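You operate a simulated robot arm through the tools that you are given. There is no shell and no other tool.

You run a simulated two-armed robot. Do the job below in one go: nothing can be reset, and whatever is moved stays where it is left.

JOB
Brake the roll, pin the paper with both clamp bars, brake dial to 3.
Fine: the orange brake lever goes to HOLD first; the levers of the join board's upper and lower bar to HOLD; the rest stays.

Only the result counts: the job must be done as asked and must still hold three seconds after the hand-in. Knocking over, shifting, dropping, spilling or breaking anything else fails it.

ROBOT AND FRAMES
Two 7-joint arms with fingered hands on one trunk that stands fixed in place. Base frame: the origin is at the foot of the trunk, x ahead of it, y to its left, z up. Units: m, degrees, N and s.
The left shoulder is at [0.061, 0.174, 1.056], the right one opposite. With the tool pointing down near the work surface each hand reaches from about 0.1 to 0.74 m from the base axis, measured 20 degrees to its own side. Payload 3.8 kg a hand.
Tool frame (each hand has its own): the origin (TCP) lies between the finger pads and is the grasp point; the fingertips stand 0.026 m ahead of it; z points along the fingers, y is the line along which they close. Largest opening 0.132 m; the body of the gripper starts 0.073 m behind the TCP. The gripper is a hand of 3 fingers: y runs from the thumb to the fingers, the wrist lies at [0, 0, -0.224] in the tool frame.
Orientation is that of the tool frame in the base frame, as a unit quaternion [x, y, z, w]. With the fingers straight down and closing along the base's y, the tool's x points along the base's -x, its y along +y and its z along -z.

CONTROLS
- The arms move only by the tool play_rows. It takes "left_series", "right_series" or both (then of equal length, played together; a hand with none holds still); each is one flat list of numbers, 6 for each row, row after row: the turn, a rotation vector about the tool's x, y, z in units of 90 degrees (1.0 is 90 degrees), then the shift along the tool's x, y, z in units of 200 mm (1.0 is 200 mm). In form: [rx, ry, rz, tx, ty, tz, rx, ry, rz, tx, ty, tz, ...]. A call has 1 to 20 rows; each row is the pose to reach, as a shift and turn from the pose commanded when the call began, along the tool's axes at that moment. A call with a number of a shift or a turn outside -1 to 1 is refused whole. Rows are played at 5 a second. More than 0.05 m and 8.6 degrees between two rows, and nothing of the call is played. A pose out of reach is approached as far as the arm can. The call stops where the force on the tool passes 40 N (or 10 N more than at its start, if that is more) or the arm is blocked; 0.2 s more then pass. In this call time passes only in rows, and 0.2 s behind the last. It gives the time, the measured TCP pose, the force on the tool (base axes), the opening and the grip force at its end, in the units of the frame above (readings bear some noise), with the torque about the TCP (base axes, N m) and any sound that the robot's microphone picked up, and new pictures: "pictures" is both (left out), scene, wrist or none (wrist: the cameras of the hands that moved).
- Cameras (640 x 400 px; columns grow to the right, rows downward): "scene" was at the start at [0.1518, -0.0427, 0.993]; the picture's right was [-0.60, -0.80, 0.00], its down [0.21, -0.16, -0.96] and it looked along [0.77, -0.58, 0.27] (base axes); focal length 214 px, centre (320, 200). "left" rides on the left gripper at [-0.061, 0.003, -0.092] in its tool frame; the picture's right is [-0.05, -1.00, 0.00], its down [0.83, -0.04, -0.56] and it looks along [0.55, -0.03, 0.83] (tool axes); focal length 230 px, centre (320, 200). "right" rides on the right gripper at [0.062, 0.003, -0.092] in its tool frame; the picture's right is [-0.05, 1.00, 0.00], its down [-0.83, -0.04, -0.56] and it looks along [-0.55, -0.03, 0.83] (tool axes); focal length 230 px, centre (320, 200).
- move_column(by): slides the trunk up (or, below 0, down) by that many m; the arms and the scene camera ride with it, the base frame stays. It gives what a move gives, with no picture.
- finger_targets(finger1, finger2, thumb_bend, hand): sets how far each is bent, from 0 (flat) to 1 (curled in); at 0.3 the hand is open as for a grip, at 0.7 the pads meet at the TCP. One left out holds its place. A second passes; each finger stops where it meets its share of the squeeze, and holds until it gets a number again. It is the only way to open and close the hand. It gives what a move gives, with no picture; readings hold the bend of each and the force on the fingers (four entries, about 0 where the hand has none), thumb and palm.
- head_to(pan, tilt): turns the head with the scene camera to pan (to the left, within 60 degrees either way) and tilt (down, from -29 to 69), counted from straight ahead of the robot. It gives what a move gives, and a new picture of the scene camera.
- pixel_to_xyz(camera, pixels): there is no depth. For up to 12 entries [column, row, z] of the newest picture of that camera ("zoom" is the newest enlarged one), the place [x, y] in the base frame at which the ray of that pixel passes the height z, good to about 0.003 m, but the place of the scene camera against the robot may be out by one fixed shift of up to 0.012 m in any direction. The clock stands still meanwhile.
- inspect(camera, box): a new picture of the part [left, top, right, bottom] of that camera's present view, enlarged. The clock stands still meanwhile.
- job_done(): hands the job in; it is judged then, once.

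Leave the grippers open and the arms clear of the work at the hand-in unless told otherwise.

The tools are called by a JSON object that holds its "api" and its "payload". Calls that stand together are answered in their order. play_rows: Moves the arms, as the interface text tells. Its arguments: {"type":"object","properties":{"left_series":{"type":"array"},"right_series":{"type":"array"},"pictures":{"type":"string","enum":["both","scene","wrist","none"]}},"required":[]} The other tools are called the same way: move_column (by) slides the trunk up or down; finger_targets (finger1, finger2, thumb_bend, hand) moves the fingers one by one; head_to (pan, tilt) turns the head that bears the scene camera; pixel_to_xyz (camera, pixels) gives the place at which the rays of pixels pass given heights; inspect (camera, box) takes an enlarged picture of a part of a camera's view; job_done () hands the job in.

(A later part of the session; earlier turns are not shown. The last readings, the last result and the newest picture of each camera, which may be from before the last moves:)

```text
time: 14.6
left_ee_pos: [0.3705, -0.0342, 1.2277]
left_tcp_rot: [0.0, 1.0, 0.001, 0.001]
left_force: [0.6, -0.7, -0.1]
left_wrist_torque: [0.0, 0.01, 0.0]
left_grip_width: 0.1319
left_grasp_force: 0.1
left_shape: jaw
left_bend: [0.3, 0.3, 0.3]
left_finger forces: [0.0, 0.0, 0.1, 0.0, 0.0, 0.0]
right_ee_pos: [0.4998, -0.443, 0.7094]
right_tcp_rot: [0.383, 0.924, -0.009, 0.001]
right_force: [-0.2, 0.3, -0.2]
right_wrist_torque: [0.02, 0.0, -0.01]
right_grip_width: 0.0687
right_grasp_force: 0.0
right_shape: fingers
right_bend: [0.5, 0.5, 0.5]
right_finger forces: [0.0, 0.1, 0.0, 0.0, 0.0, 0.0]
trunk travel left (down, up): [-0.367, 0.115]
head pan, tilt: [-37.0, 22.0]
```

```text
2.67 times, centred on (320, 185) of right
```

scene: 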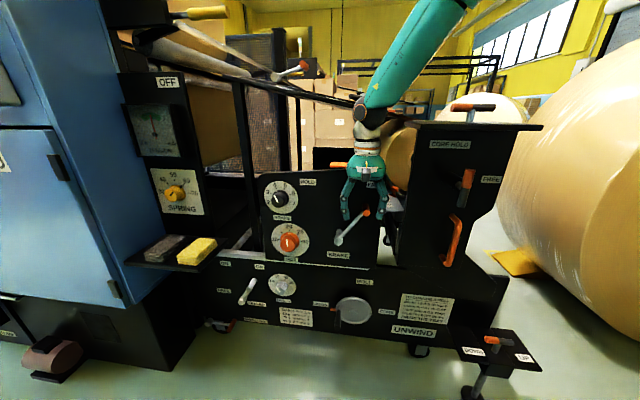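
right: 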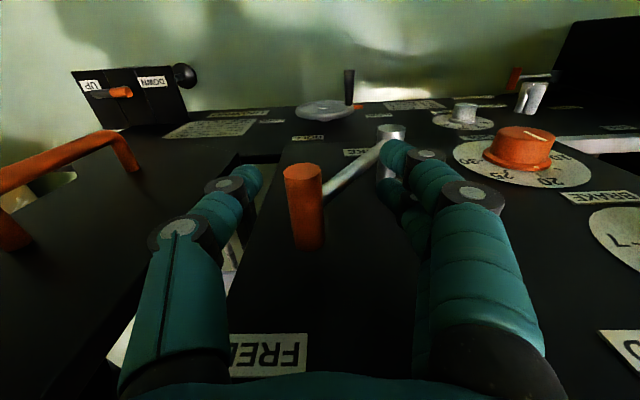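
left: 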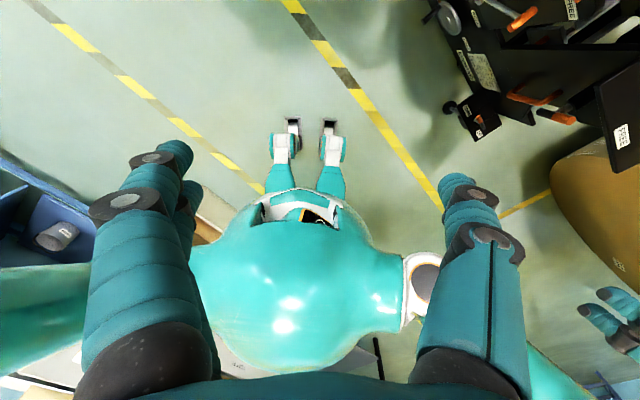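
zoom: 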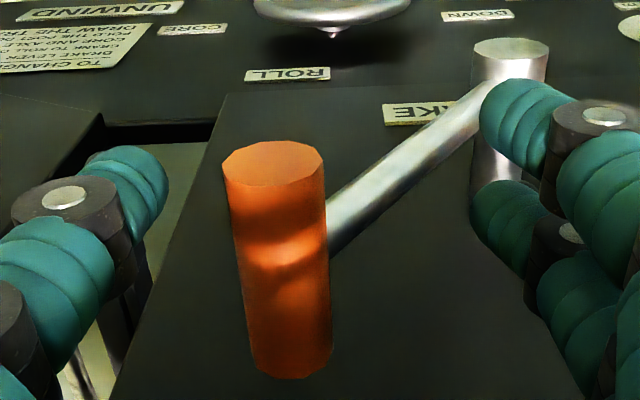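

The knob sits between the thumb (right) and the fingers (left). I push left along the panel with the thumb, starting with 8 cm.

{"api": "play_rows", "payload": {"right_series": [0, 0, 0, 0, 0.08, 0, 0, 0, 0, 0, 0.16, 0, 0, 0, 0, 0, 0.24, -0.01, 0, 0, 0, 0, 0.32, -0.02, 0, 0, 0, 0, 0.4, -0.03], "pictures": "scene"}}

{"api": "inspect", "payload": {"camera": "scene", "box": [270, 140, 400, 260]}}

```text
time: 15.8
left_ee_pos: [0.3696, -0.0336, 1.2287]
left_tcp_rot: [0.0, 1.0, 0.0, 0.001]
left_force: [-0.4, 0.8, -0.5]
left_wrist_torque: [-0.01, 0.0, -0.03]
left_grip_width: 0.132
left_grasp_force: 0.1
left_shape: jaw
left_bend: [0.3, 0.3, 0.3]
left_finger forces: [0.0, 0.0, 0.0, 0.0, 0.0, 0.0]
right_ee_pos: [0.55, -0.3869, 0.7191]
right_tcp_rot: [0.383, 0.924, -0.009, 0.002]
right_force: [-0.6, -0.6, -1.2]
right_wrist_torque: [0.0, -0.01, 0.02]
right_grip_width: 0.0692
right_grasp_force: 0.6
right_shape: fingers
right_bend: [0.5, 0.5, 0.5]
right_finger forces: [0.0, 0.0, 0.0, 0.1, 0.8, 0.0]
right hand out of reach, approached as far as the arm can: row 5
trunk travel left (down, up): [-0.367, 0.115]
head pan, tilt: [-37.0, 22.0]
```

scene: 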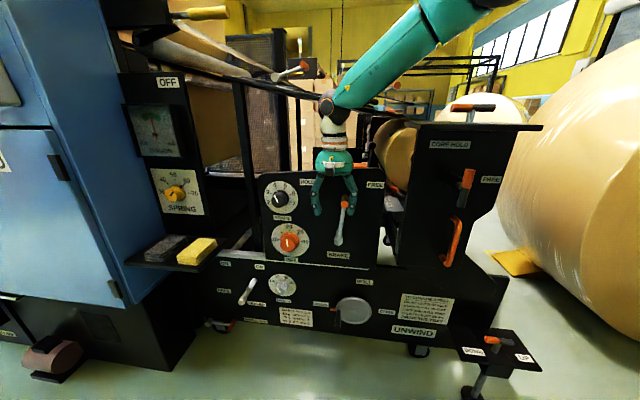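

```text
3.33 times, centred on (335, 200) of scene
```

zoom: 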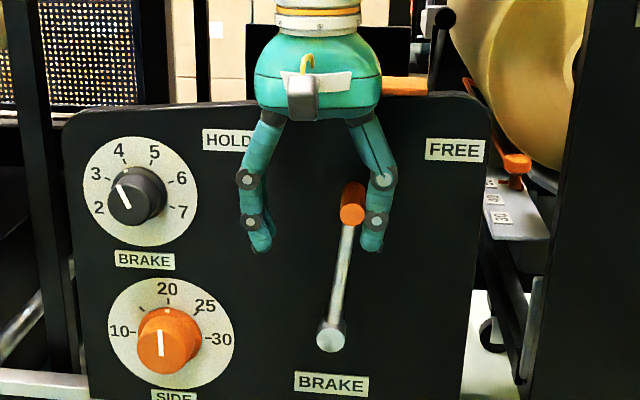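

The lever is following at a very light force (about 0.8 N) and stands near 80°. The arm reported its limit on the last row, so I look at the elbow to understand its posture before going on.

{"api": "head_to", "payload": {"pan": -60, "tilt": -5}}

```text
time: 16.7
left_ee_pos: [0.3693, -0.0336, 1.2277]
left_tcp_rot: [0.001, 1.0, 0.0, 0.001]
left_force: [0.1, -0.2, -0.6]
left_wrist_torque: [0.02, 0.02, -0.01]
left_grip_width: 0.132
left_grasp_force: 0.1
left_shape: jaw
left_bend: [0.3, 0.3, 0.3]
left_finger forces: [0.1, 0.1, 0.1, 0.0, 0.1, 0.0]
right_ee_pos: [0.5488, -0.3877, 0.7198]
right_tcp_rot: [0.383, 0.924, -0.009, 0.001]
right_force: [0.1, -0.9, 0.5]
right_wrist_torque: [0.03, 0.01, -0.01]
right_grip_width: 0.069
right_grasp_force: 0.5
right_shape: fingers
right_bend: [0.5, 0.5, 0.5]
right_finger forces: [0.0, 0.1, 0.1, 0.0, 0.3, 0.0]
trunk travel left (down, up): [-0.367, 0.115]
head pan, tilt: [-60.0, -5.0]
```

scene: 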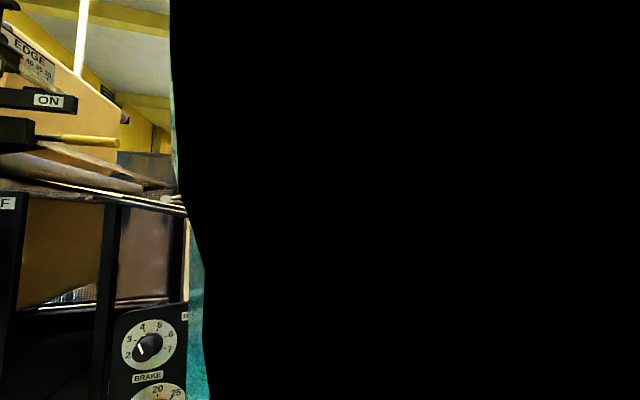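

The right arm's elbow sits just in front of the head, so the arm is near its outer limit with the fingers straight down. Pitching the fingers toward the panel brings the wrist closer to the body. I turn the head back and pitch 30° about the TCP in place.

{"api": "head_to", "payload": {"pan": -37, "tilt": 22}}

{"api": "play_rows", "payload": {"right_series": [0, -0.06, 0, 0, 0, 0, 0, -0.12, 0, 0, 0.0, 0], "pictures": "scene"}}

```text
time: 17.6
left_ee_pos: [0.3697, -0.0342, 1.2276]
left_tcp_rot: [0.0, 1.0, 0.0, 0.001]
left_force: [0.0, -0.1, 0.3]
left_wrist_torque: [0.01, 0.03, -0.02]
left_grip_width: 0.1318
left_grasp_force: 0.0
left_shape: jaw
left_bend: [0.3, 0.3, 0.3]
left_finger forces: [0.0, 0.0, 0.1, 0.1, 0.0, 0.0]
right_ee_pos: [0.5498, -0.387, 0.7189]
right_tcp_rot: [0.382, 0.924, -0.009, 0.001]
right_force: [0.1, 0.0, 0.4]
right_wrist_torque: [-0.03, 0.01, 0.01]
right_grip_width: 0.0688
right_grasp_force: 0.7
right_shape: fingers
right_bend: [0.5, 0.5, 0.5]
right_finger forces: [0.1, 0.0, 0.1, 0.0, 0.2, 0.0]
trunk travel left (down, up): [-0.367, 0.115]
head pan, tilt: [-37.0, 22.0]
```

scene: 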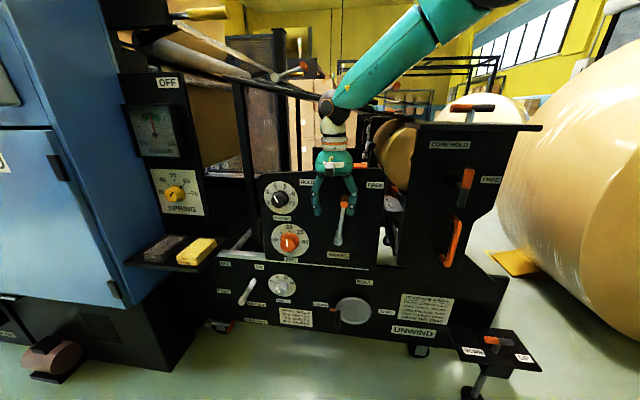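

```text
time: 18.2
left_ee_pos: [0.3702, -0.0346, 1.2278]
left_tcp_rot: [0.0, 1.0, 0.001, 0.001]
left_force: [0.2, -0.9, 0.5]
left_wrist_torque: [-0.04, -0.01, 0.01]
left_grip_width: 0.132
left_grasp_force: 0.1
left_shape: jaw
left_bend: [0.3, 0.3, 0.3]
left_finger forces: [0.1, 0.0, 0.0, 0.0, 0.0, 0.0]
right_ee_pos: [0.5488, -0.3879, 0.7181]
right_tcp_rot: [0.38, 0.92, -0.045, 0.087]
right_force: [-0.2, 0.2, 0.2]
right_wrist_torque: [0.01, 0.0, 0.0]
right_grip_width: 0.0684
right_grasp_force: 0.3
right_shape: fingers
right_bend: [0.5, 0.5, 0.5]
right_finger forces: [0.0, 0.1, 0.0, 0.1, 0.2, 0.0]
trunk travel left (down, up): [-0.367, 0.115]
head pan, tilt: [-37.0, 22.0]
```

scene: 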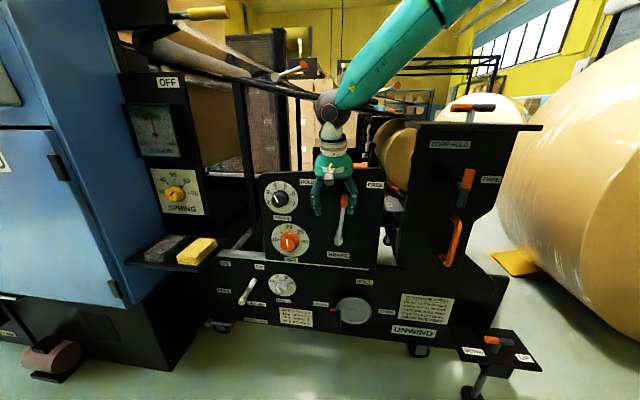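

Pitching works. I continue pushing left while pitching further.

{"api": "play_rows", "payload": {"right_series": [0, -0.05, 0, 0, 0.08, 0, 0, -0.1, 0, 0, 0.16, 0, 0, -0.15, 0, 0, 0.24, 0, 0, -0.2, 0, 0, 0.31, 0], "pictures": "scene"}}

{"api": "inspect", "payload": {"camera": "scene", "box": [255, 140, 395, 260]}}

```text
time: 19.2
left_ee_pos: [0.3698, -0.0323, 1.2286]
left_tcp_rot: [0.0, 1.0, 0.0, 0.002]
left_force: [0.3, 0.1, 0.8]
left_wrist_torque: [-0.01, -0.01, 0.02]
left_grip_width: 0.1319
left_grasp_force: 0.0
left_shape: jaw
left_bend: [0.3, 0.3, 0.3]
left_finger forces: [0.1, 0.0, 0.1, 0.0, 0.0, 0.0]
right_ee_pos: [0.5999, -0.3911, 0.7737]
right_tcp_rot: [0.359, 0.918, -0.073, 0.152]
right_force: [-17.3, 9.1, -6.5]
right_wrist_torque: [0.24, 0.46, 0.45]
right_grip_width: 0.0685
right_grasp_force: 9.8
right_shape: fingers
right_bend: [0.5, 0.54, 0.5]
right_finger forces: [0.1, 17.6, 0.1, 0.1, 2.4, 0.1]
right hand out of reach, approached as far as the arm can: row 1, 2, 3, 4
trunk travel left (down, up): [-0.367, 0.115]
head pan, tilt: [-37.0, 22.0]
```

scene: 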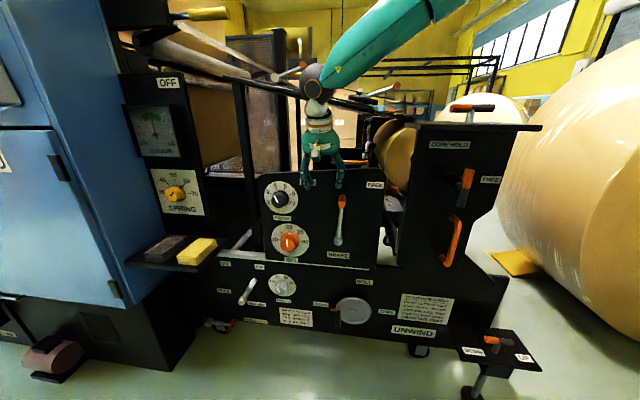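

```text
3.33 times, centred on (325, 200) of scene
```

zoom: 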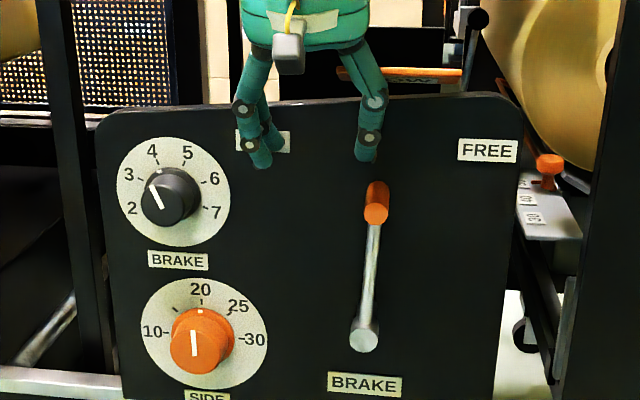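

The hand drifted up and forward: finger 2 touches the panel (17 N) because the arm cannot yaw this far right of its own azimuth. The lever stands at about 83°. I back away from the panel and turn the hand's yaw left, which the arm can do.

{"api": "play_rows", "payload": {"right_series": [0, 0.02, -0.06, 0.12, 0.0, -0.06, 0, 0.04, -0.13, 0.22, 0.0, -0.1, 0, 0.06, -0.2, 0.3, 0.0, -0.14], "pictures": "both"}}

```text
time: 20.0
left_ee_pos: [0.3708, -0.0333, 1.2284]
left_tcp_rot: [0.0, 1.0, -0.001, 0.001]
left_force: [1.7, -0.9, -0.8]
left_wrist_torque: [-0.03, -0.01, -0.02]
left_grip_width: 0.1319
left_grasp_force: 0.1
left_shape: jaw
left_bend: [0.3, 0.3, 0.3]
left_finger forces: [0.1, 0.1, 0.0, 0.0, 0.0, 0.0]
right_ee_pos: [0.5555, -0.347, 0.779]
right_tcp_rot: [0.215, 0.969, -0.079, 0.097]
right_force: [-0.3, -0.2, 0.6]
right_wrist_torque: [0.01, 0.02, 0.0]
right_grip_width: 0.0682
right_grasp_force: 0.0
right_shape: fingers
right_bend: [0.5, 0.5, 0.5]
right_finger forces: [0.1, 0.1, 0.0, 0.0, 0.0, 0.0]
trunk travel left (down, up): [-0.367, 0.115]
head pan, tilt: [-37.0, 22.0]
```

scene: 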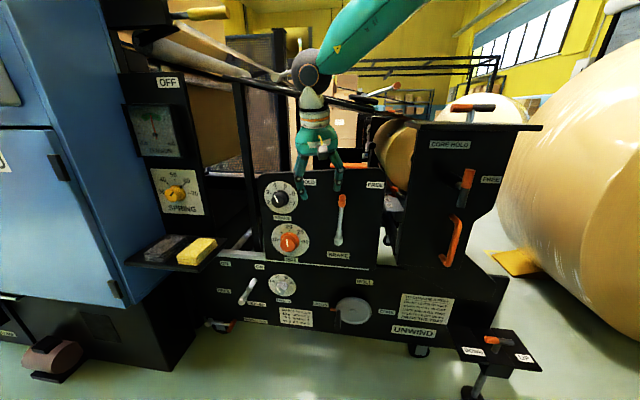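
right: 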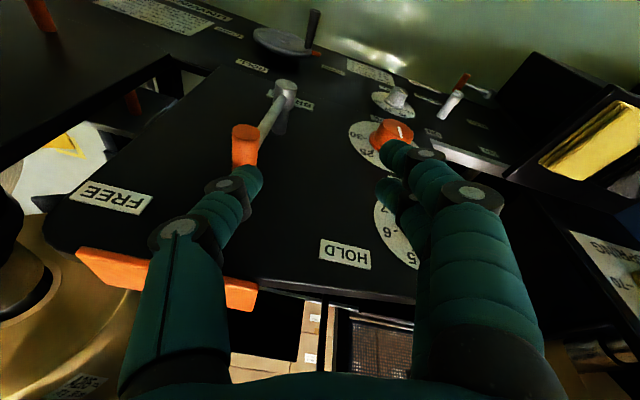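

Reached with zero force; now the hand has a yaw it can hold. The thumb ended left of the knob, so I lift slightly, move 5 cm right over the knob, and look.

{"api": "play_rows", "payload": {"right_series": [0, 0, 0, 0.03, -0.13, -0.06, 0, 0, 0, 0.059, -0.26, -0.092, 0, 0, 0, -0.018, -0.288, -0.071], "pictures": "both"}}

{"api": "inspect", "payload": {"camera": "right", "box": [160, 80, 440, 255]}}

{"api": "inspect", "payload": {"camera": "scene", "box": [255, 130, 395, 260]}}

```text
time: 20.8
left_ee_pos: [0.3705, -0.0343, 1.2291]
left_tcp_rot: [0.0, 1.0, 0.0, 0.001]
left_force: [0.4, -0.3, -0.1]
left_wrist_torque: [-0.05, -0.04, 0.0]
left_grip_width: 0.1319
left_grasp_force: 0.1
left_shape: jaw
left_bend: [0.3, 0.3, 0.3]
left_finger forces: [0.0, 0.1, 0.0, 0.0, 0.0, 0.1]
right_ee_pos: [0.5327, -0.3951, 0.801]
right_tcp_rot: [0.214, 0.969, -0.079, 0.098]
right_force: [-0.3, 0.7, -0.2]
right_wrist_torque: [0.0, 0.01, 0.01]
right_grip_width: 0.0677
right_grasp_force: 0.0
right_shape: fingers
right_bend: [0.5, 0.5, 0.5]
right_finger forces: [0.1, 0.0, 0.1, 0.0, 0.1, 0.0]
trunk travel left (down, up): [-0.367, 0.115]
head pan, tilt: [-37.0, 22.0]
```

scene: 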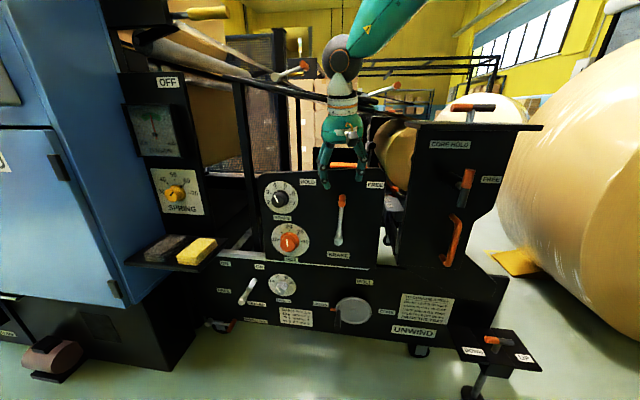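
right: 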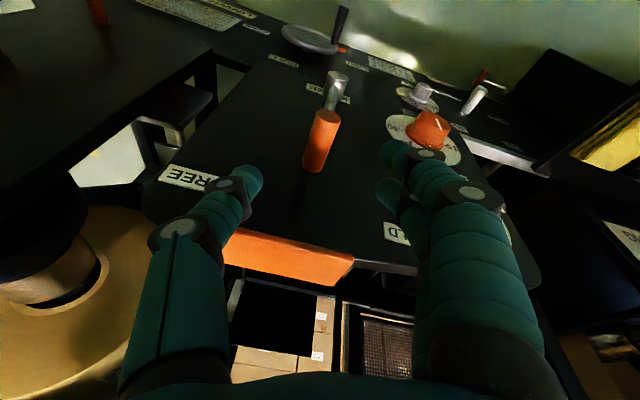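

```text
2.29 times, centred on (300, 168) of right
```

zoom: 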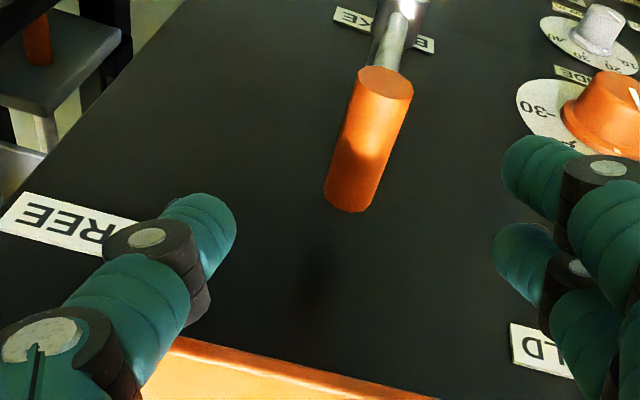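

```text
3.08 times, centred on (325, 195) of scene
```

zoom: 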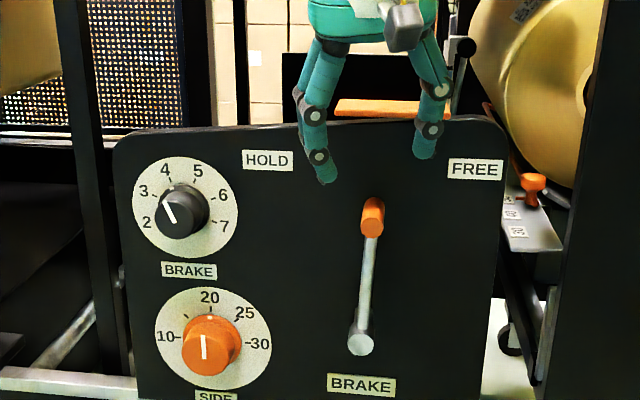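

The knob sits centred between the thumb (right) and fingers (left). I descend 9 cm around it and make the first 4 cm of the push.

{"api": "play_rows", "payload": {"right_series": [0, 0, 0, 0.033, 0.017, 0.145, 0, 0, 0, 0.067, 0.033, 0.29, 0, 0, 0, 0.1, 0.05, 0.4365, 0, 0, 0, 0.065, 0.144, 0.434, 0, 0, 0, 0.031, 0.238, 0.431], "pictures": "scene"}}

{"api": "inspect", "payload": {"camera": "scene", "box": [255, 130, 395, 260]}}

```text
time: 22.0
left_ee_pos: [0.3712, -0.0337, 1.2284]
left_tcp_rot: [0.0, 1.0, -0.001, 0.001]
left_force: [0.4, 0.0, -1.1]
left_wrist_torque: [-0.02, -0.04, 0.03]
left_grip_width: 0.132
left_grasp_force: 0.1
left_shape: jaw
left_bend: [0.3, 0.3, 0.3]
left_finger forces: [0.0, 0.1, 0.0, 0.0, 0.2, 0.0]
right_ee_pos: [0.5571, -0.3702, 0.7143]
right_tcp_rot: [0.214, 0.969, -0.078, 0.099]
right_force: [-0.3, -2.1, -0.1]
right_wrist_torque: [0.03, 0.01, 0.0]
right_grip_width: 0.0683
right_grasp_force: 0.6
right_shape: fingers
right_bend: [0.5, 0.5, 0.5]
right_finger forces: [0.1, 0.0, 0.1, 0.0, 0.9, 0.1]
right hand out of reach, approached as far as the arm can: row 5
trunk travel left (down, up): [-0.367, 0.115]
head pan, tilt: [-37.0, 22.0]
```

scene: 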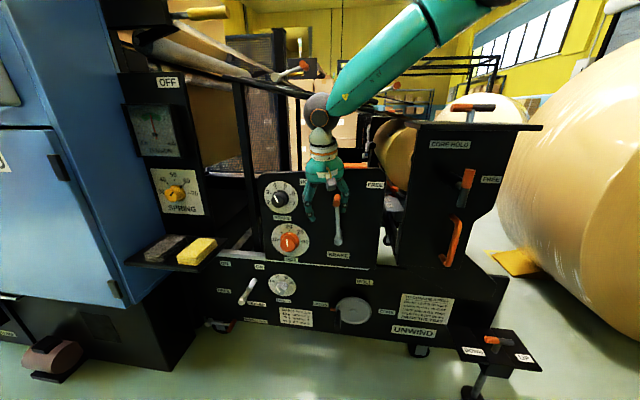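

```text
3.08 times, centred on (325, 195) of scene
```

zoom: 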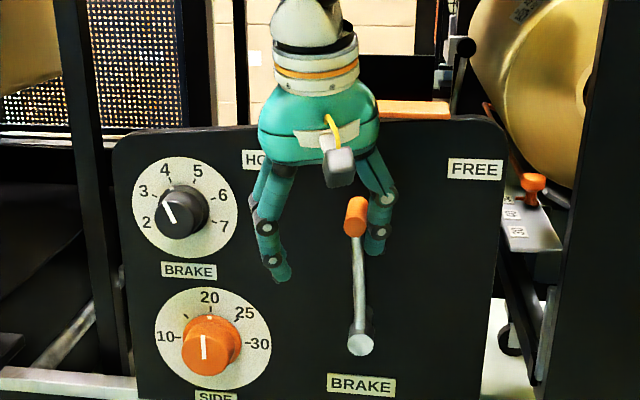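

Again the arm reports its limit, although higher poses at this spot were fine, so lowering the trunk should help. Before that I check the left side for anything the left arm could meet when the trunk goes down.

{"api": "head_to", "payload": {"pan": 30, "tilt": 25}}

```text
time: 23.4
left_ee_pos: [0.3704, -0.0339, 1.2273]
left_tcp_rot: [0.0, 1.0, 0.0, 0.001]
left_force: [-0.2, 0.1, 0.3]
left_wrist_torque: [-0.01, -0.03, -0.01]
left_grip_width: 0.1317
left_grasp_force: 0.1
left_shape: jaw
left_bend: [0.3, 0.3, 0.3]
left_finger forces: [0.1, 0.0, 0.1, 0.0, 0.0, 0.0]
right_ee_pos: [0.5571, -0.3686, 0.7156]
right_tcp_rot: [0.214, 0.969, -0.077, 0.098]
right_force: [-0.1, -1.3, -1.4]
right_wrist_torque: [0.01, -0.02, -0.05]
right_grip_width: 0.0682
right_grasp_force: 0.0
right_shape: fingers
right_bend: [0.5, 0.5, 0.5]
right_finger forces: [0.0, 0.0, 0.1, 0.0, 0.2, 0.0]
trunk travel left (down, up): [-0.367, 0.115]
head pan, tilt: [30.0, 25.0]
```

scene: 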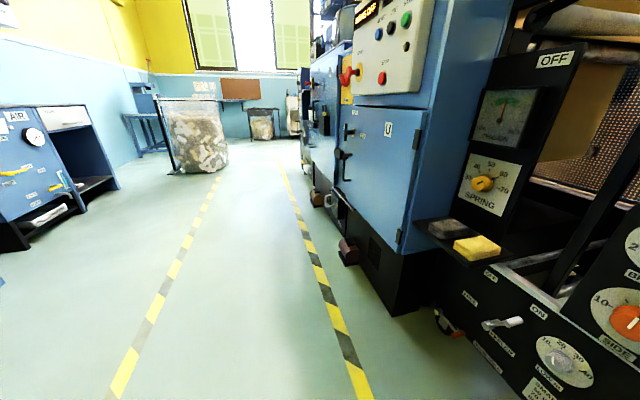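

The left side is open floor; nothing is close to the left hand. I lift the right hand 0.15 m straight off the knob, then lower the trunk by the same amount so that the hand comes back down with a better arm posture.

{"api": "play_rows", "payload": {"right_series": [0, 0, 0, -0.042, -0.021, -0.182, 0, 0, 0, -0.083, -0.042, -0.364, 0, 0, 0, -0.125, -0.062, -0.546, 0, 0, 0, -0.1665, -0.083, -0.7275], "pictures": "none"}}

{"api": "head_to", "payload": {"pan": -37, "tilt": 22}}

```text
time: 24.4
left_ee_pos: [0.3694, -0.0334, 1.2291]
left_tcp_rot: [0.0, 1.0, 0.0, 0.001]
left_force: [-0.2, 0.0, -0.4]
left_wrist_torque: [0.0, 0.01, -0.02]
left_grip_width: 0.1322
left_grasp_force: 0.0
left_shape: jaw
left_bend: [0.3, 0.3, 0.3]
left_finger forces: [0.0, 0.0, 0.1, 0.0, 0.1, 0.0]
right_ee_pos: [0.5568, -0.37, 0.8638]
right_tcp_rot: [0.214, 0.969, -0.077, 0.098]
right_force: [0.5, -0.6, 0.3]
right_wrist_torque: [-0.02, -0.01, 0.0]
right_grip_width: 0.0682
right_grasp_force: 0.2
right_shape: fingers
right_bend: [0.5, 0.5, 0.5]
right_finger forces: [0.1, 0.0, 0.0, 0.0, 0.0, 0.0]
trunk travel left (down, up): [-0.367, 0.115]
head pan, tilt: [30.0, 25.0]
```

```text
time: 25.8
left_ee_pos: [0.3703, -0.0348, 1.2293]
left_tcp_rot: [0.0, 1.0, 0.0, 0.0]
left_force: [-0.2, -0.4, -0.4]
left_wrist_torque: [0.03, 0.02, 0.02]
left_grip_width: 0.132
left_grasp_force: 0.1
left_shape: jaw
left_bend: [0.3, 0.3, 0.3]
left_finger forces: [0.1, 0.0, 0.1, 0.0, 0.0, 0.1]
right_ee_pos: [0.5563, -0.3691, 0.8643]
right_tcp_rot: [0.214, 0.969, -0.079, 0.098]
right_force: [0.0, -0.5, -0.5]
right_wrist_torque: [-0.02, -0.02, 0.01]
right_grip_width: 0.068
right_grasp_force: 0.0
right_shape: fingers
right_bend: [0.5, 0.5, 0.5]
right_finger forces: [0.1, 0.0, 0.0, 0.0, 0.0, 0.1]
trunk travel left (down, up): [-0.367, 0.115]
head pan, tilt: [-37.0, 22.0]
```

scene: 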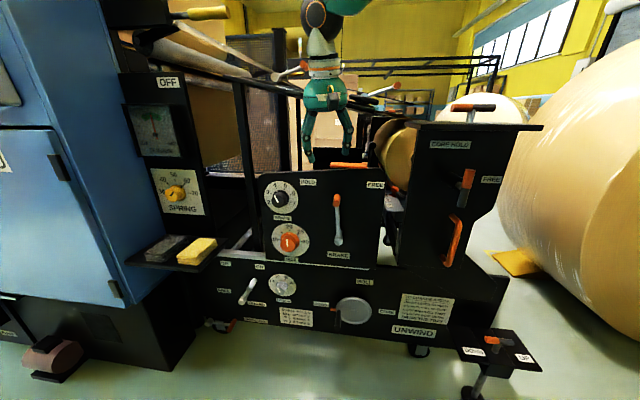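

The lever stays near vertical on its own. I shift 1.2 cm right for clearance and then lower the trunk 0.15 m.

{"api": "play_rows", "payload": {"right_series": [0, 0, 0, 0.02, -0.06, 0], "pictures": "none"}}

{"api": "move_column", "payload": {"by": -0.15}}

{"api": "inspect", "payload": {"camera": "scene", "box": [240, 60, 420, 200]}}

```text
time: 26.2
left_ee_pos: [0.3702, -0.034, 1.2285]
left_tcp_rot: [0.0, 1.0, 0.0, 0.0]
left_force: [-0.1, 0.5, 0.2]
left_wrist_torque: [-0.03, 0.0, -0.04]
left_grip_width: 0.1318
left_grasp_force: 0.0
left_shape: jaw
left_bend: [0.3, 0.3, 0.3]
left_finger forces: [0.1, 0.1, 0.0, 0.0, 0.0, 0.0]
right_ee_pos: [0.5485, -0.3798, 0.8636]
right_tcp_rot: [0.214, 0.969, -0.078, 0.098]
right_force: [-0.2, 0.0, 0.3]
right_wrist_torque: [0.01, 0.0, 0.02]
right_grip_width: 0.0683
right_grasp_force: 0.1
right_shape: fingers
right_bend: [0.5, 0.5, 0.5]
right_finger forces: [0.0, 0.0, 0.0, 0.0, 0.0, 0.1]
trunk travel left (down, up): [-0.367, 0.115]
head pan, tilt: [-37.0, 22.0]
```

```text
time: 27.9
left_ee_pos: [0.3692, -0.0341, 1.0796]
left_tcp_rot: [0.0, 1.0, 0.0, 0.001]
left_force: [0.3, 0.0, 0.7]
left_wrist_torque: [-0.01, -0.04, 0.03]
left_grip_width: 0.1318
left_grasp_force: 0.1
left_shape: jaw
left_bend: [0.3, 0.3, 0.3]
left_finger forces: [0.0, 0.0, 0.0, 0.1, 0.0, 0.1]
right_ee_pos: [0.5478, -0.3802, 0.7154]
right_tcp_rot: [0.214, 0.969, -0.078, 0.098]
right_force: [-0.2, 0.7, 0.4]
right_wrist_torque: [0.0, 0.03, 0.01]
right_grip_width: 0.068
right_grasp_force: 0.2
right_shape: fingers
right_bend: [0.5, 0.5, 0.5]
right_finger forces: [0.0, 0.0, 0.0, 0.1, 0.1, 0.0]
trunk travel left (down, up): [-0.217, 0.265]
head pan, tilt: [-37.0, 22.0]
```

```text
2.86 times, centred on (330, 130) of scene
```

zoom: 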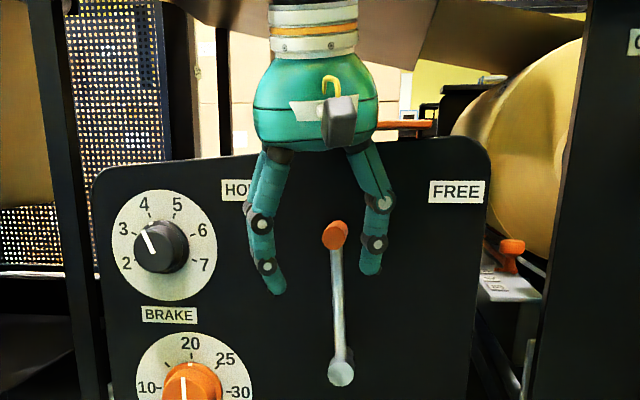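

The thumb is right of the knob and the fingers left, at the lever's height. I push left 7.5 cm.

{"api": "play_rows", "payload": {"right_series": [0, 0, 0, -0.026, 0.07, -0.002, 0, 0, 0, -0.052, 0.141, -0.004, 0, 0, 0, -0.078, 0.211, -0.006, 0, 0, 0, -0.104, 0.282, -0.008, 0, 0, 0, -0.13, 0.352, -0.01], "pictures": "scene"}}

{"api": "inspect", "payload": {"camera": "scene", "box": [240, 60, 420, 200]}}

```text
time: 29.1
left_ee_pos: [0.3705, -0.034, 1.0783]
left_tcp_rot: [0.0, 1.0, 0.0, 0.001]
left_force: [-0.2, 0.4, 0.2]
left_wrist_torque: [0.0, 0.01, 0.03]
left_grip_width: 0.132
left_grasp_force: 0.0
left_shape: jaw
left_bend: [0.3, 0.3, 0.3]
left_finger forces: [0.1, 0.1, 0.1, 0.1, 0.0, 0.0]
right_ee_pos: [0.5996, -0.3261, 0.7153]
right_tcp_rot: [0.215, 0.969, -0.078, 0.097]
right_force: [-2.3, -0.7, -0.9]
right_wrist_torque: [0.02, 0.05, -0.08]
right_grip_width: 0.0698
right_grasp_force: 1.4
right_shape: fingers
right_bend: [0.5, 0.5, 0.49]
right_finger forces: [0.0, 0.0, 0.1, 0.0, 2.3, 0.0]
trunk travel left (down, up): [-0.217, 0.265]
head pan, tilt: [-37.0, 22.0]
```

scene: 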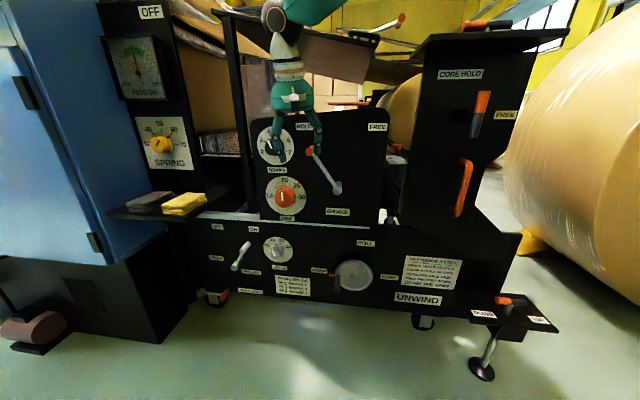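

```text
2.86 times, centred on (330, 130) of scene
```

zoom: 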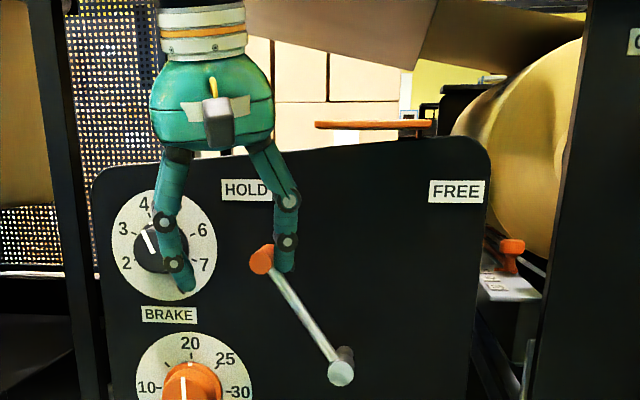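

The lever is now near HOLD, with the thumb force at just 2.3 N. I nudge it slightly further to find its stop.

{"api": "play_rows", "payload": {"right_series": [0, 0, 0, -0.009, 0.024, 0, 0, 0, 0, -0.017, 0.047, 0], "pictures": "none"}}

{"api": "inspect", "payload": {"camera": "scene", "box": [240, 60, 420, 200]}}

```text
time: 29.8
left_ee_pos: [0.3692, -0.0338, 1.0775]
left_tcp_rot: [0.0, 1.0, 0.0, 0.002]
left_force: [-0.1, -0.2, 0.0]
left_wrist_torque: [-0.03, 0.02, 0.0]
left_grip_width: 0.1323
left_grasp_force: 0.0
left_shape: jaw
left_bend: [0.3, 0.3, 0.3]
left_finger forces: [0.0, 0.1, 0.1, 0.0, 0.0, 0.1]
right_ee_pos: [0.6048, -0.3211, 0.714]
right_tcp_rot: [0.215, 0.969, -0.08, 0.096]
right_force: [-13.0, -1.1, 0.0]
right_wrist_torque: [-0.02, 0.24, -0.58]
right_grip_width: 0.0771
right_grasp_force: 5.3
right_shape: fingers
right_bend: [0.5, 0.5, 0.47]
right_finger forces: [0.1, 0.1, 0.0, 0.1, 11.0, 0.1]
trunk travel left (down, up): [-0.217, 0.265]
head pan, tilt: [-37.0, 22.0]
```

```text
2.86 times, centred on (330, 130) of scene
```

zoom: 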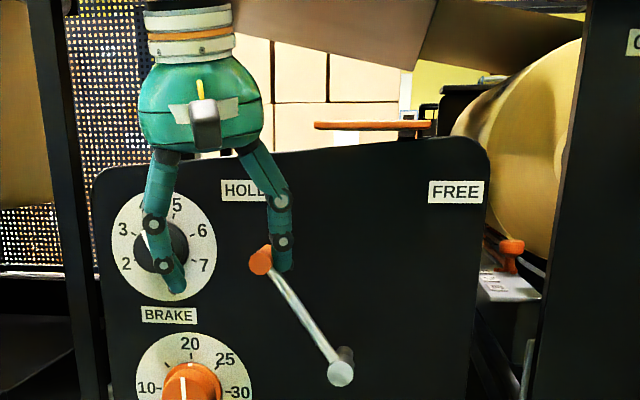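

The thumb force rose to 11 N with no further travel, so the lever is at its HOLD stop. I back off to the right and lift clear.

{"api": "play_rows", "payload": {"right_series": [0, 0, 0, 0.02, -0.07, 0, 0, 0, 0, 0.03, -0.11, -0.01, 0, 0, 0, -0.012, -0.13, -0.19, 0, 0, 0, -0.054, -0.15, -0.37, 0, 0, 0, -0.096, -0.17, -0.55, 0, 0, 0, -0.138, -0.19, -0.73], "pictures": "both"}}

{"api": "inspect", "payload": {"camera": "scene", "box": [240, 90, 420, 230]}}

```text
time: 31.1
left_ee_pos: [0.3693, -0.0343, 1.0785]
left_tcp_rot: [0.0, 1.0, 0.0, 0.001]
left_force: [-0.9, -0.2, -0.6]
left_wrist_torque: [0.03, 0.0, 0.02]
left_grip_width: 0.1316
left_grasp_force: 0.2
left_shape: jaw
left_bend: [0.3, 0.3, 0.3]
left_finger forces: [0.0, 0.0, 0.0, 0.0, 0.0, 0.0]
right_ee_pos: [0.59, -0.3363, 0.8684]
right_tcp_rot: [0.215, 0.969, -0.078, 0.098]
right_force: [-0.2, 0.2, 0.7]
right_wrist_torque: [0.02, -0.01, -0.02]
right_grip_width: 0.068
right_grasp_force: 0.2
right_shape: fingers
right_bend: [0.5, 0.5, 0.5]
right_finger forces: [0.1, 0.1, 0.0, 0.2, 0.0, 0.1]
trunk travel left (down, up): [-0.217, 0.265]
head pan, tilt: [-37.0, 22.0]
```

scene: 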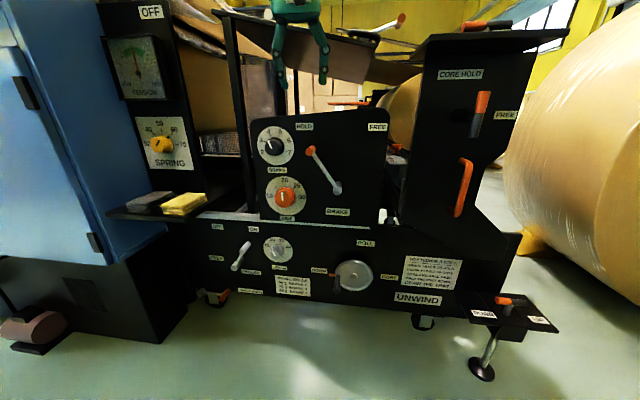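
right: 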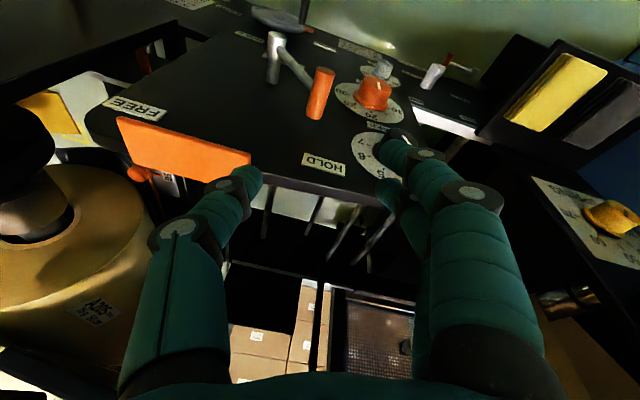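

```text
2.86 times, centred on (330, 160) of scene
```

zoom: 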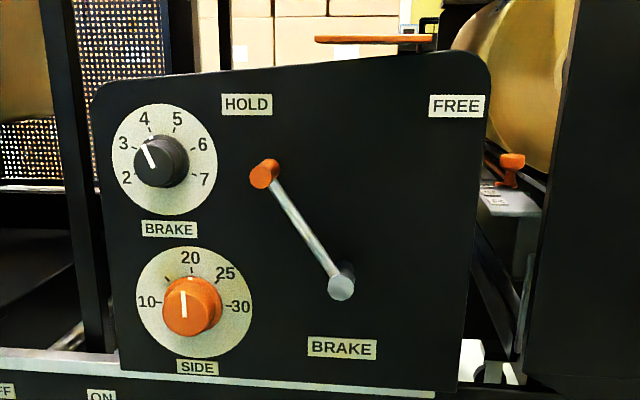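

The brake lever is at HOLD (knob at zoom (263,173)). Next is the brake dial, best gripped with the fingers pointing at the panel. I back the right hand off to free space in front of the dial and test how far it can pitch up.

{"api": "play_rows", "payload": {"right_series": [0, 0, 0, 0.2, 0.1, -0.05, 0, 0, 0, 0.38, 0.25, -0.1], "pictures": "none"}}

{"api": "play_rows", "payload": {"right_series": [0, -0.09, 0, -0.05, 0, 0.05, 0, -0.18, 0, -0.1, 0, 0.1], "pictures": "both"}}

```text
time: 31.8
left_ee_pos: [0.3706, -0.0346, 1.0779]
left_tcp_rot: [0.001, 1.0, -0.001, 0.001]
left_force: [0.3, -0.2, -0.2]
left_wrist_torque: [0.01, 0.02, -0.05]
left_grip_width: 0.1321
left_grasp_force: 0.2
left_shape: jaw
left_bend: [0.3, 0.3, 0.3]
left_finger forces: [0.0, 0.0, 0.0, 0.1, 0.1, 0.0]
right_ee_pos: [0.544, -0.2561, 0.865]
right_tcp_rot: [0.213, 0.969, -0.078, 0.097]
right_force: [0.6, -0.2, 0.0]
right_wrist_torque: [-0.01, 0.02, 0.01]
right_grip_width: 0.0682
right_grasp_force: 0.0
right_shape: fingers
right_bend: [0.5, 0.5, 0.5]
right_finger forces: [0.1, 0.1, 0.1, 0.0, 0.0, 0.0]
trunk travel left (down, up): [-0.217, 0.265]
head pan, tilt: [-37.0, 22.0]
```

```text
time: 32.4
left_ee_pos: [0.3708, -0.0336, 1.0781]
left_tcp_rot: [0.0, 1.0, 0.0, 0.001]
left_force: [-0.6, -0.3, -0.8]
left_wrist_torque: [-0.01, -0.02, 0.02]
left_grip_width: 0.1318
left_grasp_force: 0.3
left_shape: jaw
left_bend: [0.3, 0.3, 0.3]
left_finger forces: [0.0, 0.1, 0.0, 0.0, 0.0, 0.0]
right_ee_pos: [0.5657, -0.2707, 0.8518]
right_tcp_rot: [0.2, 0.946, -0.108, 0.232]
right_force: [0.1, 0.1, 0.1]
right_wrist_torque: [0.02, -0.02, 0.01]
right_grip_width: 0.068
right_grasp_force: 0.1
right_shape: fingers
right_bend: [0.5, 0.5, 0.5]
right_finger forces: [0.0, 0.1, 0.0, 0.0, 0.1, 0.0]
trunk travel left (down, up): [-0.217, 0.265]
head pan, tilt: [-37.0, 22.0]
```

scene: 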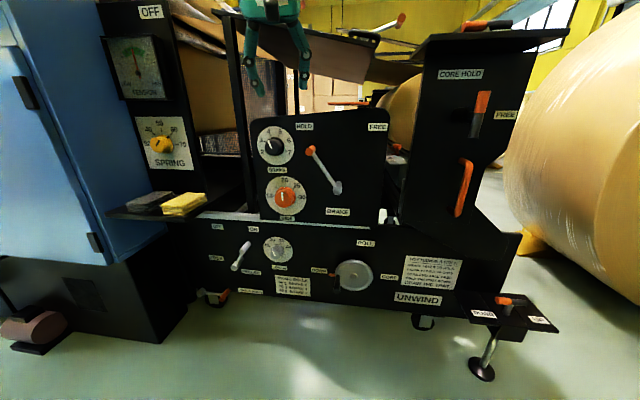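
right: 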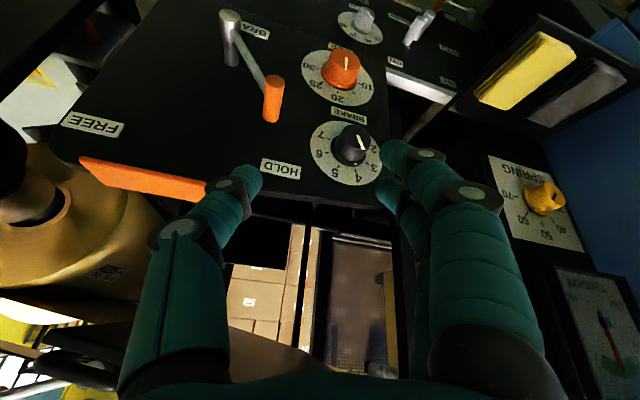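

Pitching to about 28° works here, and the wrist camera now looks right at the dial. Enlarging it.

{"api": "inspect", "payload": {"camera": "right", "box": [300, 100, 400, 200]}}

{"api": "inspect", "payload": {"camera": "scene", "box": [250, 115, 300, 170]}}

```text
4.00 times, centred on (350, 150) of right
```

zoom: 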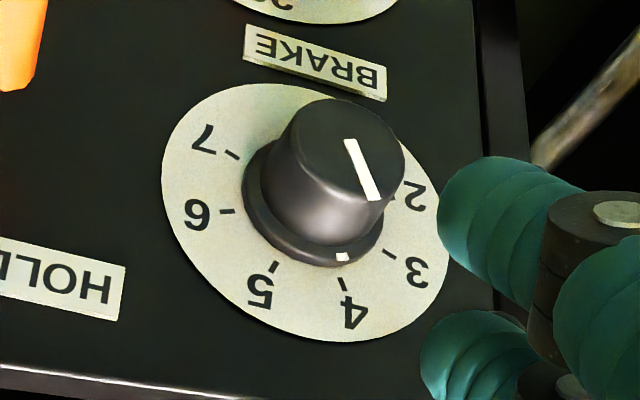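

```text
7.27 times, centred on (275, 142) of scene
```

zoom: 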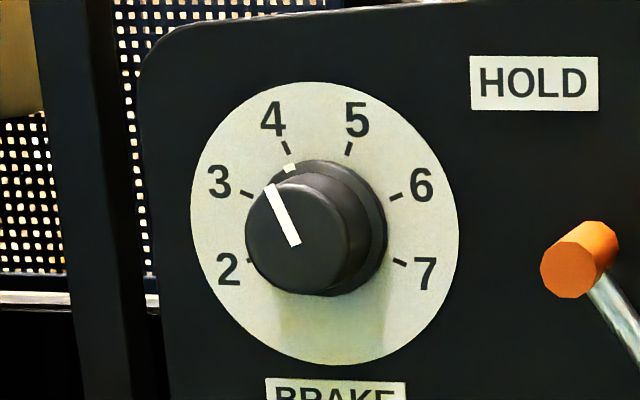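

The dial reads 4 exactly; it needs a 45° counter-clockwise turn to 3. The knob is roughly 45 mm wide. I triangulate its top centre: right (356.3,137.5), scene (270.9,147.2).

{"api": "pixel_to_xyz", "payload": {"camera": "right", "pixels": [[356.3, 137.5, 0.6], [356.3, 137.5, 0.8], [350, 155, 0.6], [350, 155, 0.8]]}}

{"api": "pixel_to_xyz", "payload": {"camera": "scene", "pixels": [[270.9, 147.2, 0.6], [270.9, 147.2, 0.7], [276.5, 141.5, 0.6], [276.5, 141.5, 0.7]]}}

```text
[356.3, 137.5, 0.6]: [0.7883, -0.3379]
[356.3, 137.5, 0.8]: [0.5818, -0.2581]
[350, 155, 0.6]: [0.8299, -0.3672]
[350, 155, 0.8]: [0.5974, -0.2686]
```

```text
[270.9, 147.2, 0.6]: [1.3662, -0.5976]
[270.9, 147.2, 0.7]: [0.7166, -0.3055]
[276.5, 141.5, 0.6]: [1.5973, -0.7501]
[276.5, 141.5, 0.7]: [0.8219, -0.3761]
```

Dial knob top centre: (0.680,-0.296,0.704). I move to a pre-grasp point in front of it while turning the hand square to the panel (pitch 40° below horizontal).

{"api": "play_rows", "payload": {"right_series": [0.021, -0.055, 0.053, 0.019, 0.084, 0.11, 0.042, -0.109, 0.106, 0.038, 0.168, 0.221, 0.063, -0.164, 0.16, 0.058, 0.253, 0.332, 0.0836, -0.2187, 0.2127, 0.077, 0.337, 0.443], "pictures": "both"}}

```text
time: 33.4
left_ee_pos: [0.3703, -0.0336, 1.0776]
left_tcp_rot: [0.001, 1.0, 0.0, 0.001]
left_force: [0.8, 0.2, 0.3]
left_wrist_torque: [-0.01, -0.03, -0.01]
left_grip_width: 0.132
left_grasp_force: 0.0
left_shape: jaw
left_bend: [0.3, 0.3, 0.3]
left_finger forces: [0.0, 0.0, 0.0, 0.1, 0.0, 0.0]
right_ee_pos: [0.6741, -0.349, 0.874]
right_tcp_rot: [0.286, 0.829, -0.241, 0.415]
right_force: [0.0, 1.6, -0.4]
right_wrist_torque: [-0.01, -0.01, -0.06]
right_grip_width: 0.0678
right_grasp_force: 0.0
right_shape: fingers
right_bend: [0.5, 0.5, 0.5]
right_finger forces: [0.0, 0.0, 0.1, 0.0, 0.0, 0.0]
right hand out of reach, approached as far as the arm can: row 1, 2, 3, 4
trunk travel left (down, up): [-0.217, 0.265]
head pan, tilt: [-37.0, 22.0]
```

scene: 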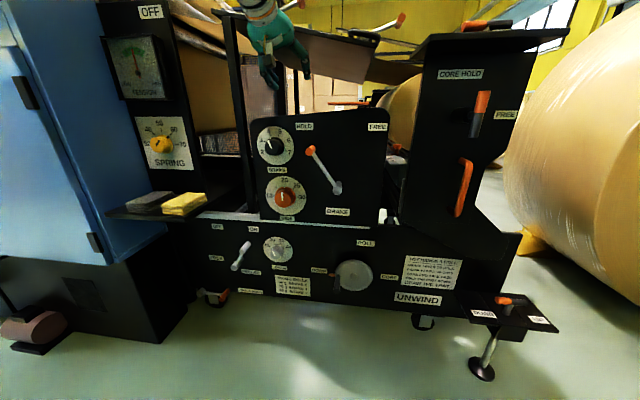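
right: 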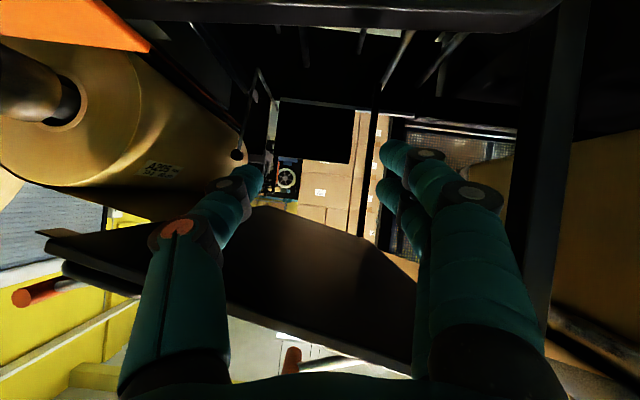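

That pose is beyond the right arm: the hand slipped forward over the panel's top edge to (0.674,-0.349,0.874). It touched nothing. I reverse exactly to the previous pose.

{"api": "play_rows", "payload": {"right_series": [-0.039, 0.07, -0.03, 0.116, -0.016, -0.13, -0.079, 0.14, -0.06, 0.232, -0.033, -0.26, -0.118, 0.21, -0.09, 0.349, -0.05, -0.38, -0.157, 0.281, -0.121, 0.465, -0.066, -0.488], "pictures": "both"}}

```text
time: 34.4
left_ee_pos: [0.3699, -0.0343, 1.0777]
left_tcp_rot: [0.0, 1.0, 0.0, 0.001]
left_force: [-0.3, -0.3, -0.2]
left_wrist_torque: [-0.02, -0.01, -0.03]
left_grip_width: 0.1322
left_grasp_force: 0.0
left_shape: jaw
left_bend: [0.3, 0.3, 0.3]
left_finger forces: [0.0, 0.1, 0.0, 0.0, 0.0, 0.0]
right_ee_pos: [0.5686, -0.2659, 0.8516]
right_tcp_rot: [0.242, 0.945, -0.014, 0.22]
right_force: [-1.2, 0.2, 0.8]
right_wrist_torque: [0.02, -0.04, 0.01]
right_grip_width: 0.0679
right_grasp_force: 0.0
right_shape: fingers
right_bend: [0.5, 0.5, 0.5]
right_finger forces: [0.0, 0.1, 0.0, 0.1, 0.0, 0.0]
right hand out of reach, approached as far as the arm can: row 1, 2, 3
trunk travel left (down, up): [-0.217, 0.265]
head pan, tilt: [-37.0, 22.0]
```

scene: 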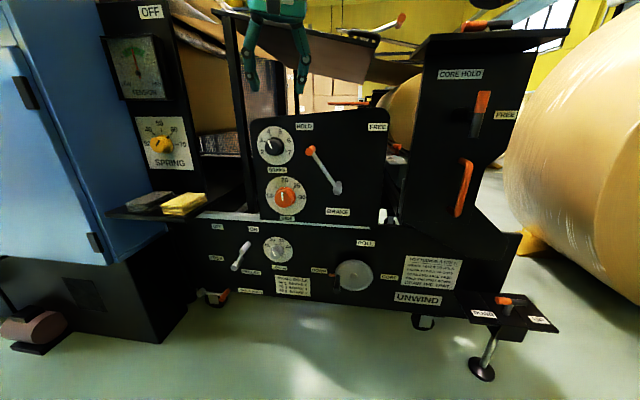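
right: 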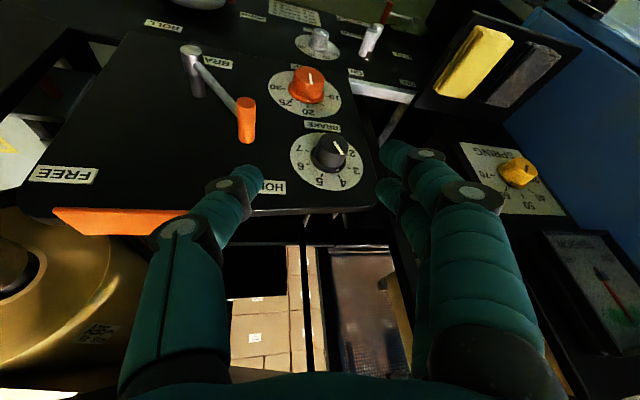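

Safe again. The dial lies across the right arm's comfortable range but along the left arm's, so I'll use the left hand for the dial. First I take the right hand back out to its own side.

{"api": "play_rows", "payload": {"right_series": [0, 0.07, 0, 0.038, -0.11, -0.165, 0, 0.14, 0, 0.075, -0.22, -0.33, 0, 0.21, 0, 0.113, -0.33, -0.495, 0, 0.27, 0, 0.15, -0.445, -0.66], "pictures": "none"}}

```text
time: 35.4
left_ee_pos: [0.3702, -0.034, 1.0776]
left_tcp_rot: [0.001, 1.0, 0.0, 0.001]
left_force: [0.9, 0.0, -0.5]
left_wrist_torque: [-0.02, 0.02, 0.0]
left_grip_width: 0.1318
left_grasp_force: 0.1
left_shape: jaw
left_bend: [0.3, 0.3, 0.3]
left_finger forces: [0.0, 0.0, 0.0, 0.0, 0.0, 0.0]
right_ee_pos: [0.4466, -0.3118, 0.9488]
right_tcp_rot: [0.241, 0.97, 0.037, 0.018]
right_force: [-0.5, -0.1, 0.6]
right_wrist_torque: [0.0, 0.02, 0.02]
right_grip_width: 0.0681
right_grasp_force: 0.1
right_shape: fingers
right_bend: [0.5, 0.5, 0.5]
right_finger forces: [0.1, 0.0, 0.0, 0.0, 0.1, 0.0]
trunk travel left (down, up): [-0.217, 0.265]
head pan, tilt: [-37.0, 22.0]
```

{"api": "play_rows", "payload": {"right_series": [0, 0, -0.05, 0.096, -0.12, -0.122, 0, 0, -0.1, 0.192, -0.24, -0.244, 0, 0, -0.15, 0.288, -0.36, -0.366, 0, 0, -0.2, 0.384, -0.48, -0.488, 0, 0, -0.25, 0.48, -0.6, -0.61], "pictures": "scene"}}

```text
time: 36.5
left_ee_pos: [0.3689, -0.0332, 1.0792]
left_tcp_rot: [0.0, 1.0, -0.001, 0.002]
left_force: [-0.5, 0.7, 0.2]
left_wrist_torque: [-0.01, -0.05, 0.01]
left_grip_width: 0.1321
left_grasp_force: 0.1
left_shape: jaw
left_bend: [0.3, 0.3, 0.3]
left_finger forces: [0.0, 0.0, 0.0, 0.1, 0.0, 0.0]
right_ee_pos: [0.298, -0.38, 1.058]
right_tcp_rot: [0.047, 0.998, 0.032, 0.026]
right_force: [-0.6, -0.1, 0.1]
right_wrist_torque: [-0.01, 0.02, -0.02]
right_grip_width: 0.0682
right_grasp_force: 0.0
right_shape: fingers
right_bend: [0.5, 0.5, 0.5]
right_finger forces: [0.0, 0.1, 0.0, 0.1, 0.1, 0.0]
trunk travel left (down, up): [-0.217, 0.265]
head pan, tilt: [-37.0, 22.0]
```

scene: 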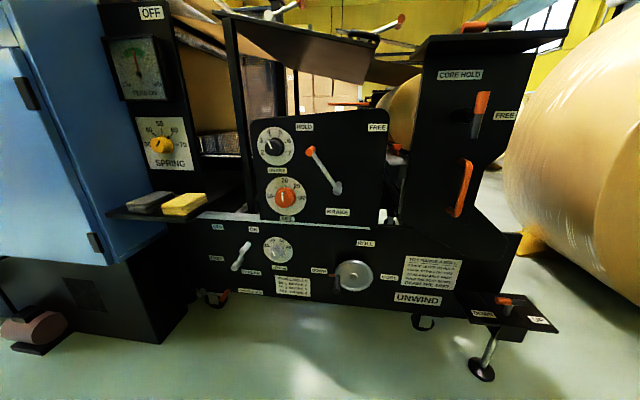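

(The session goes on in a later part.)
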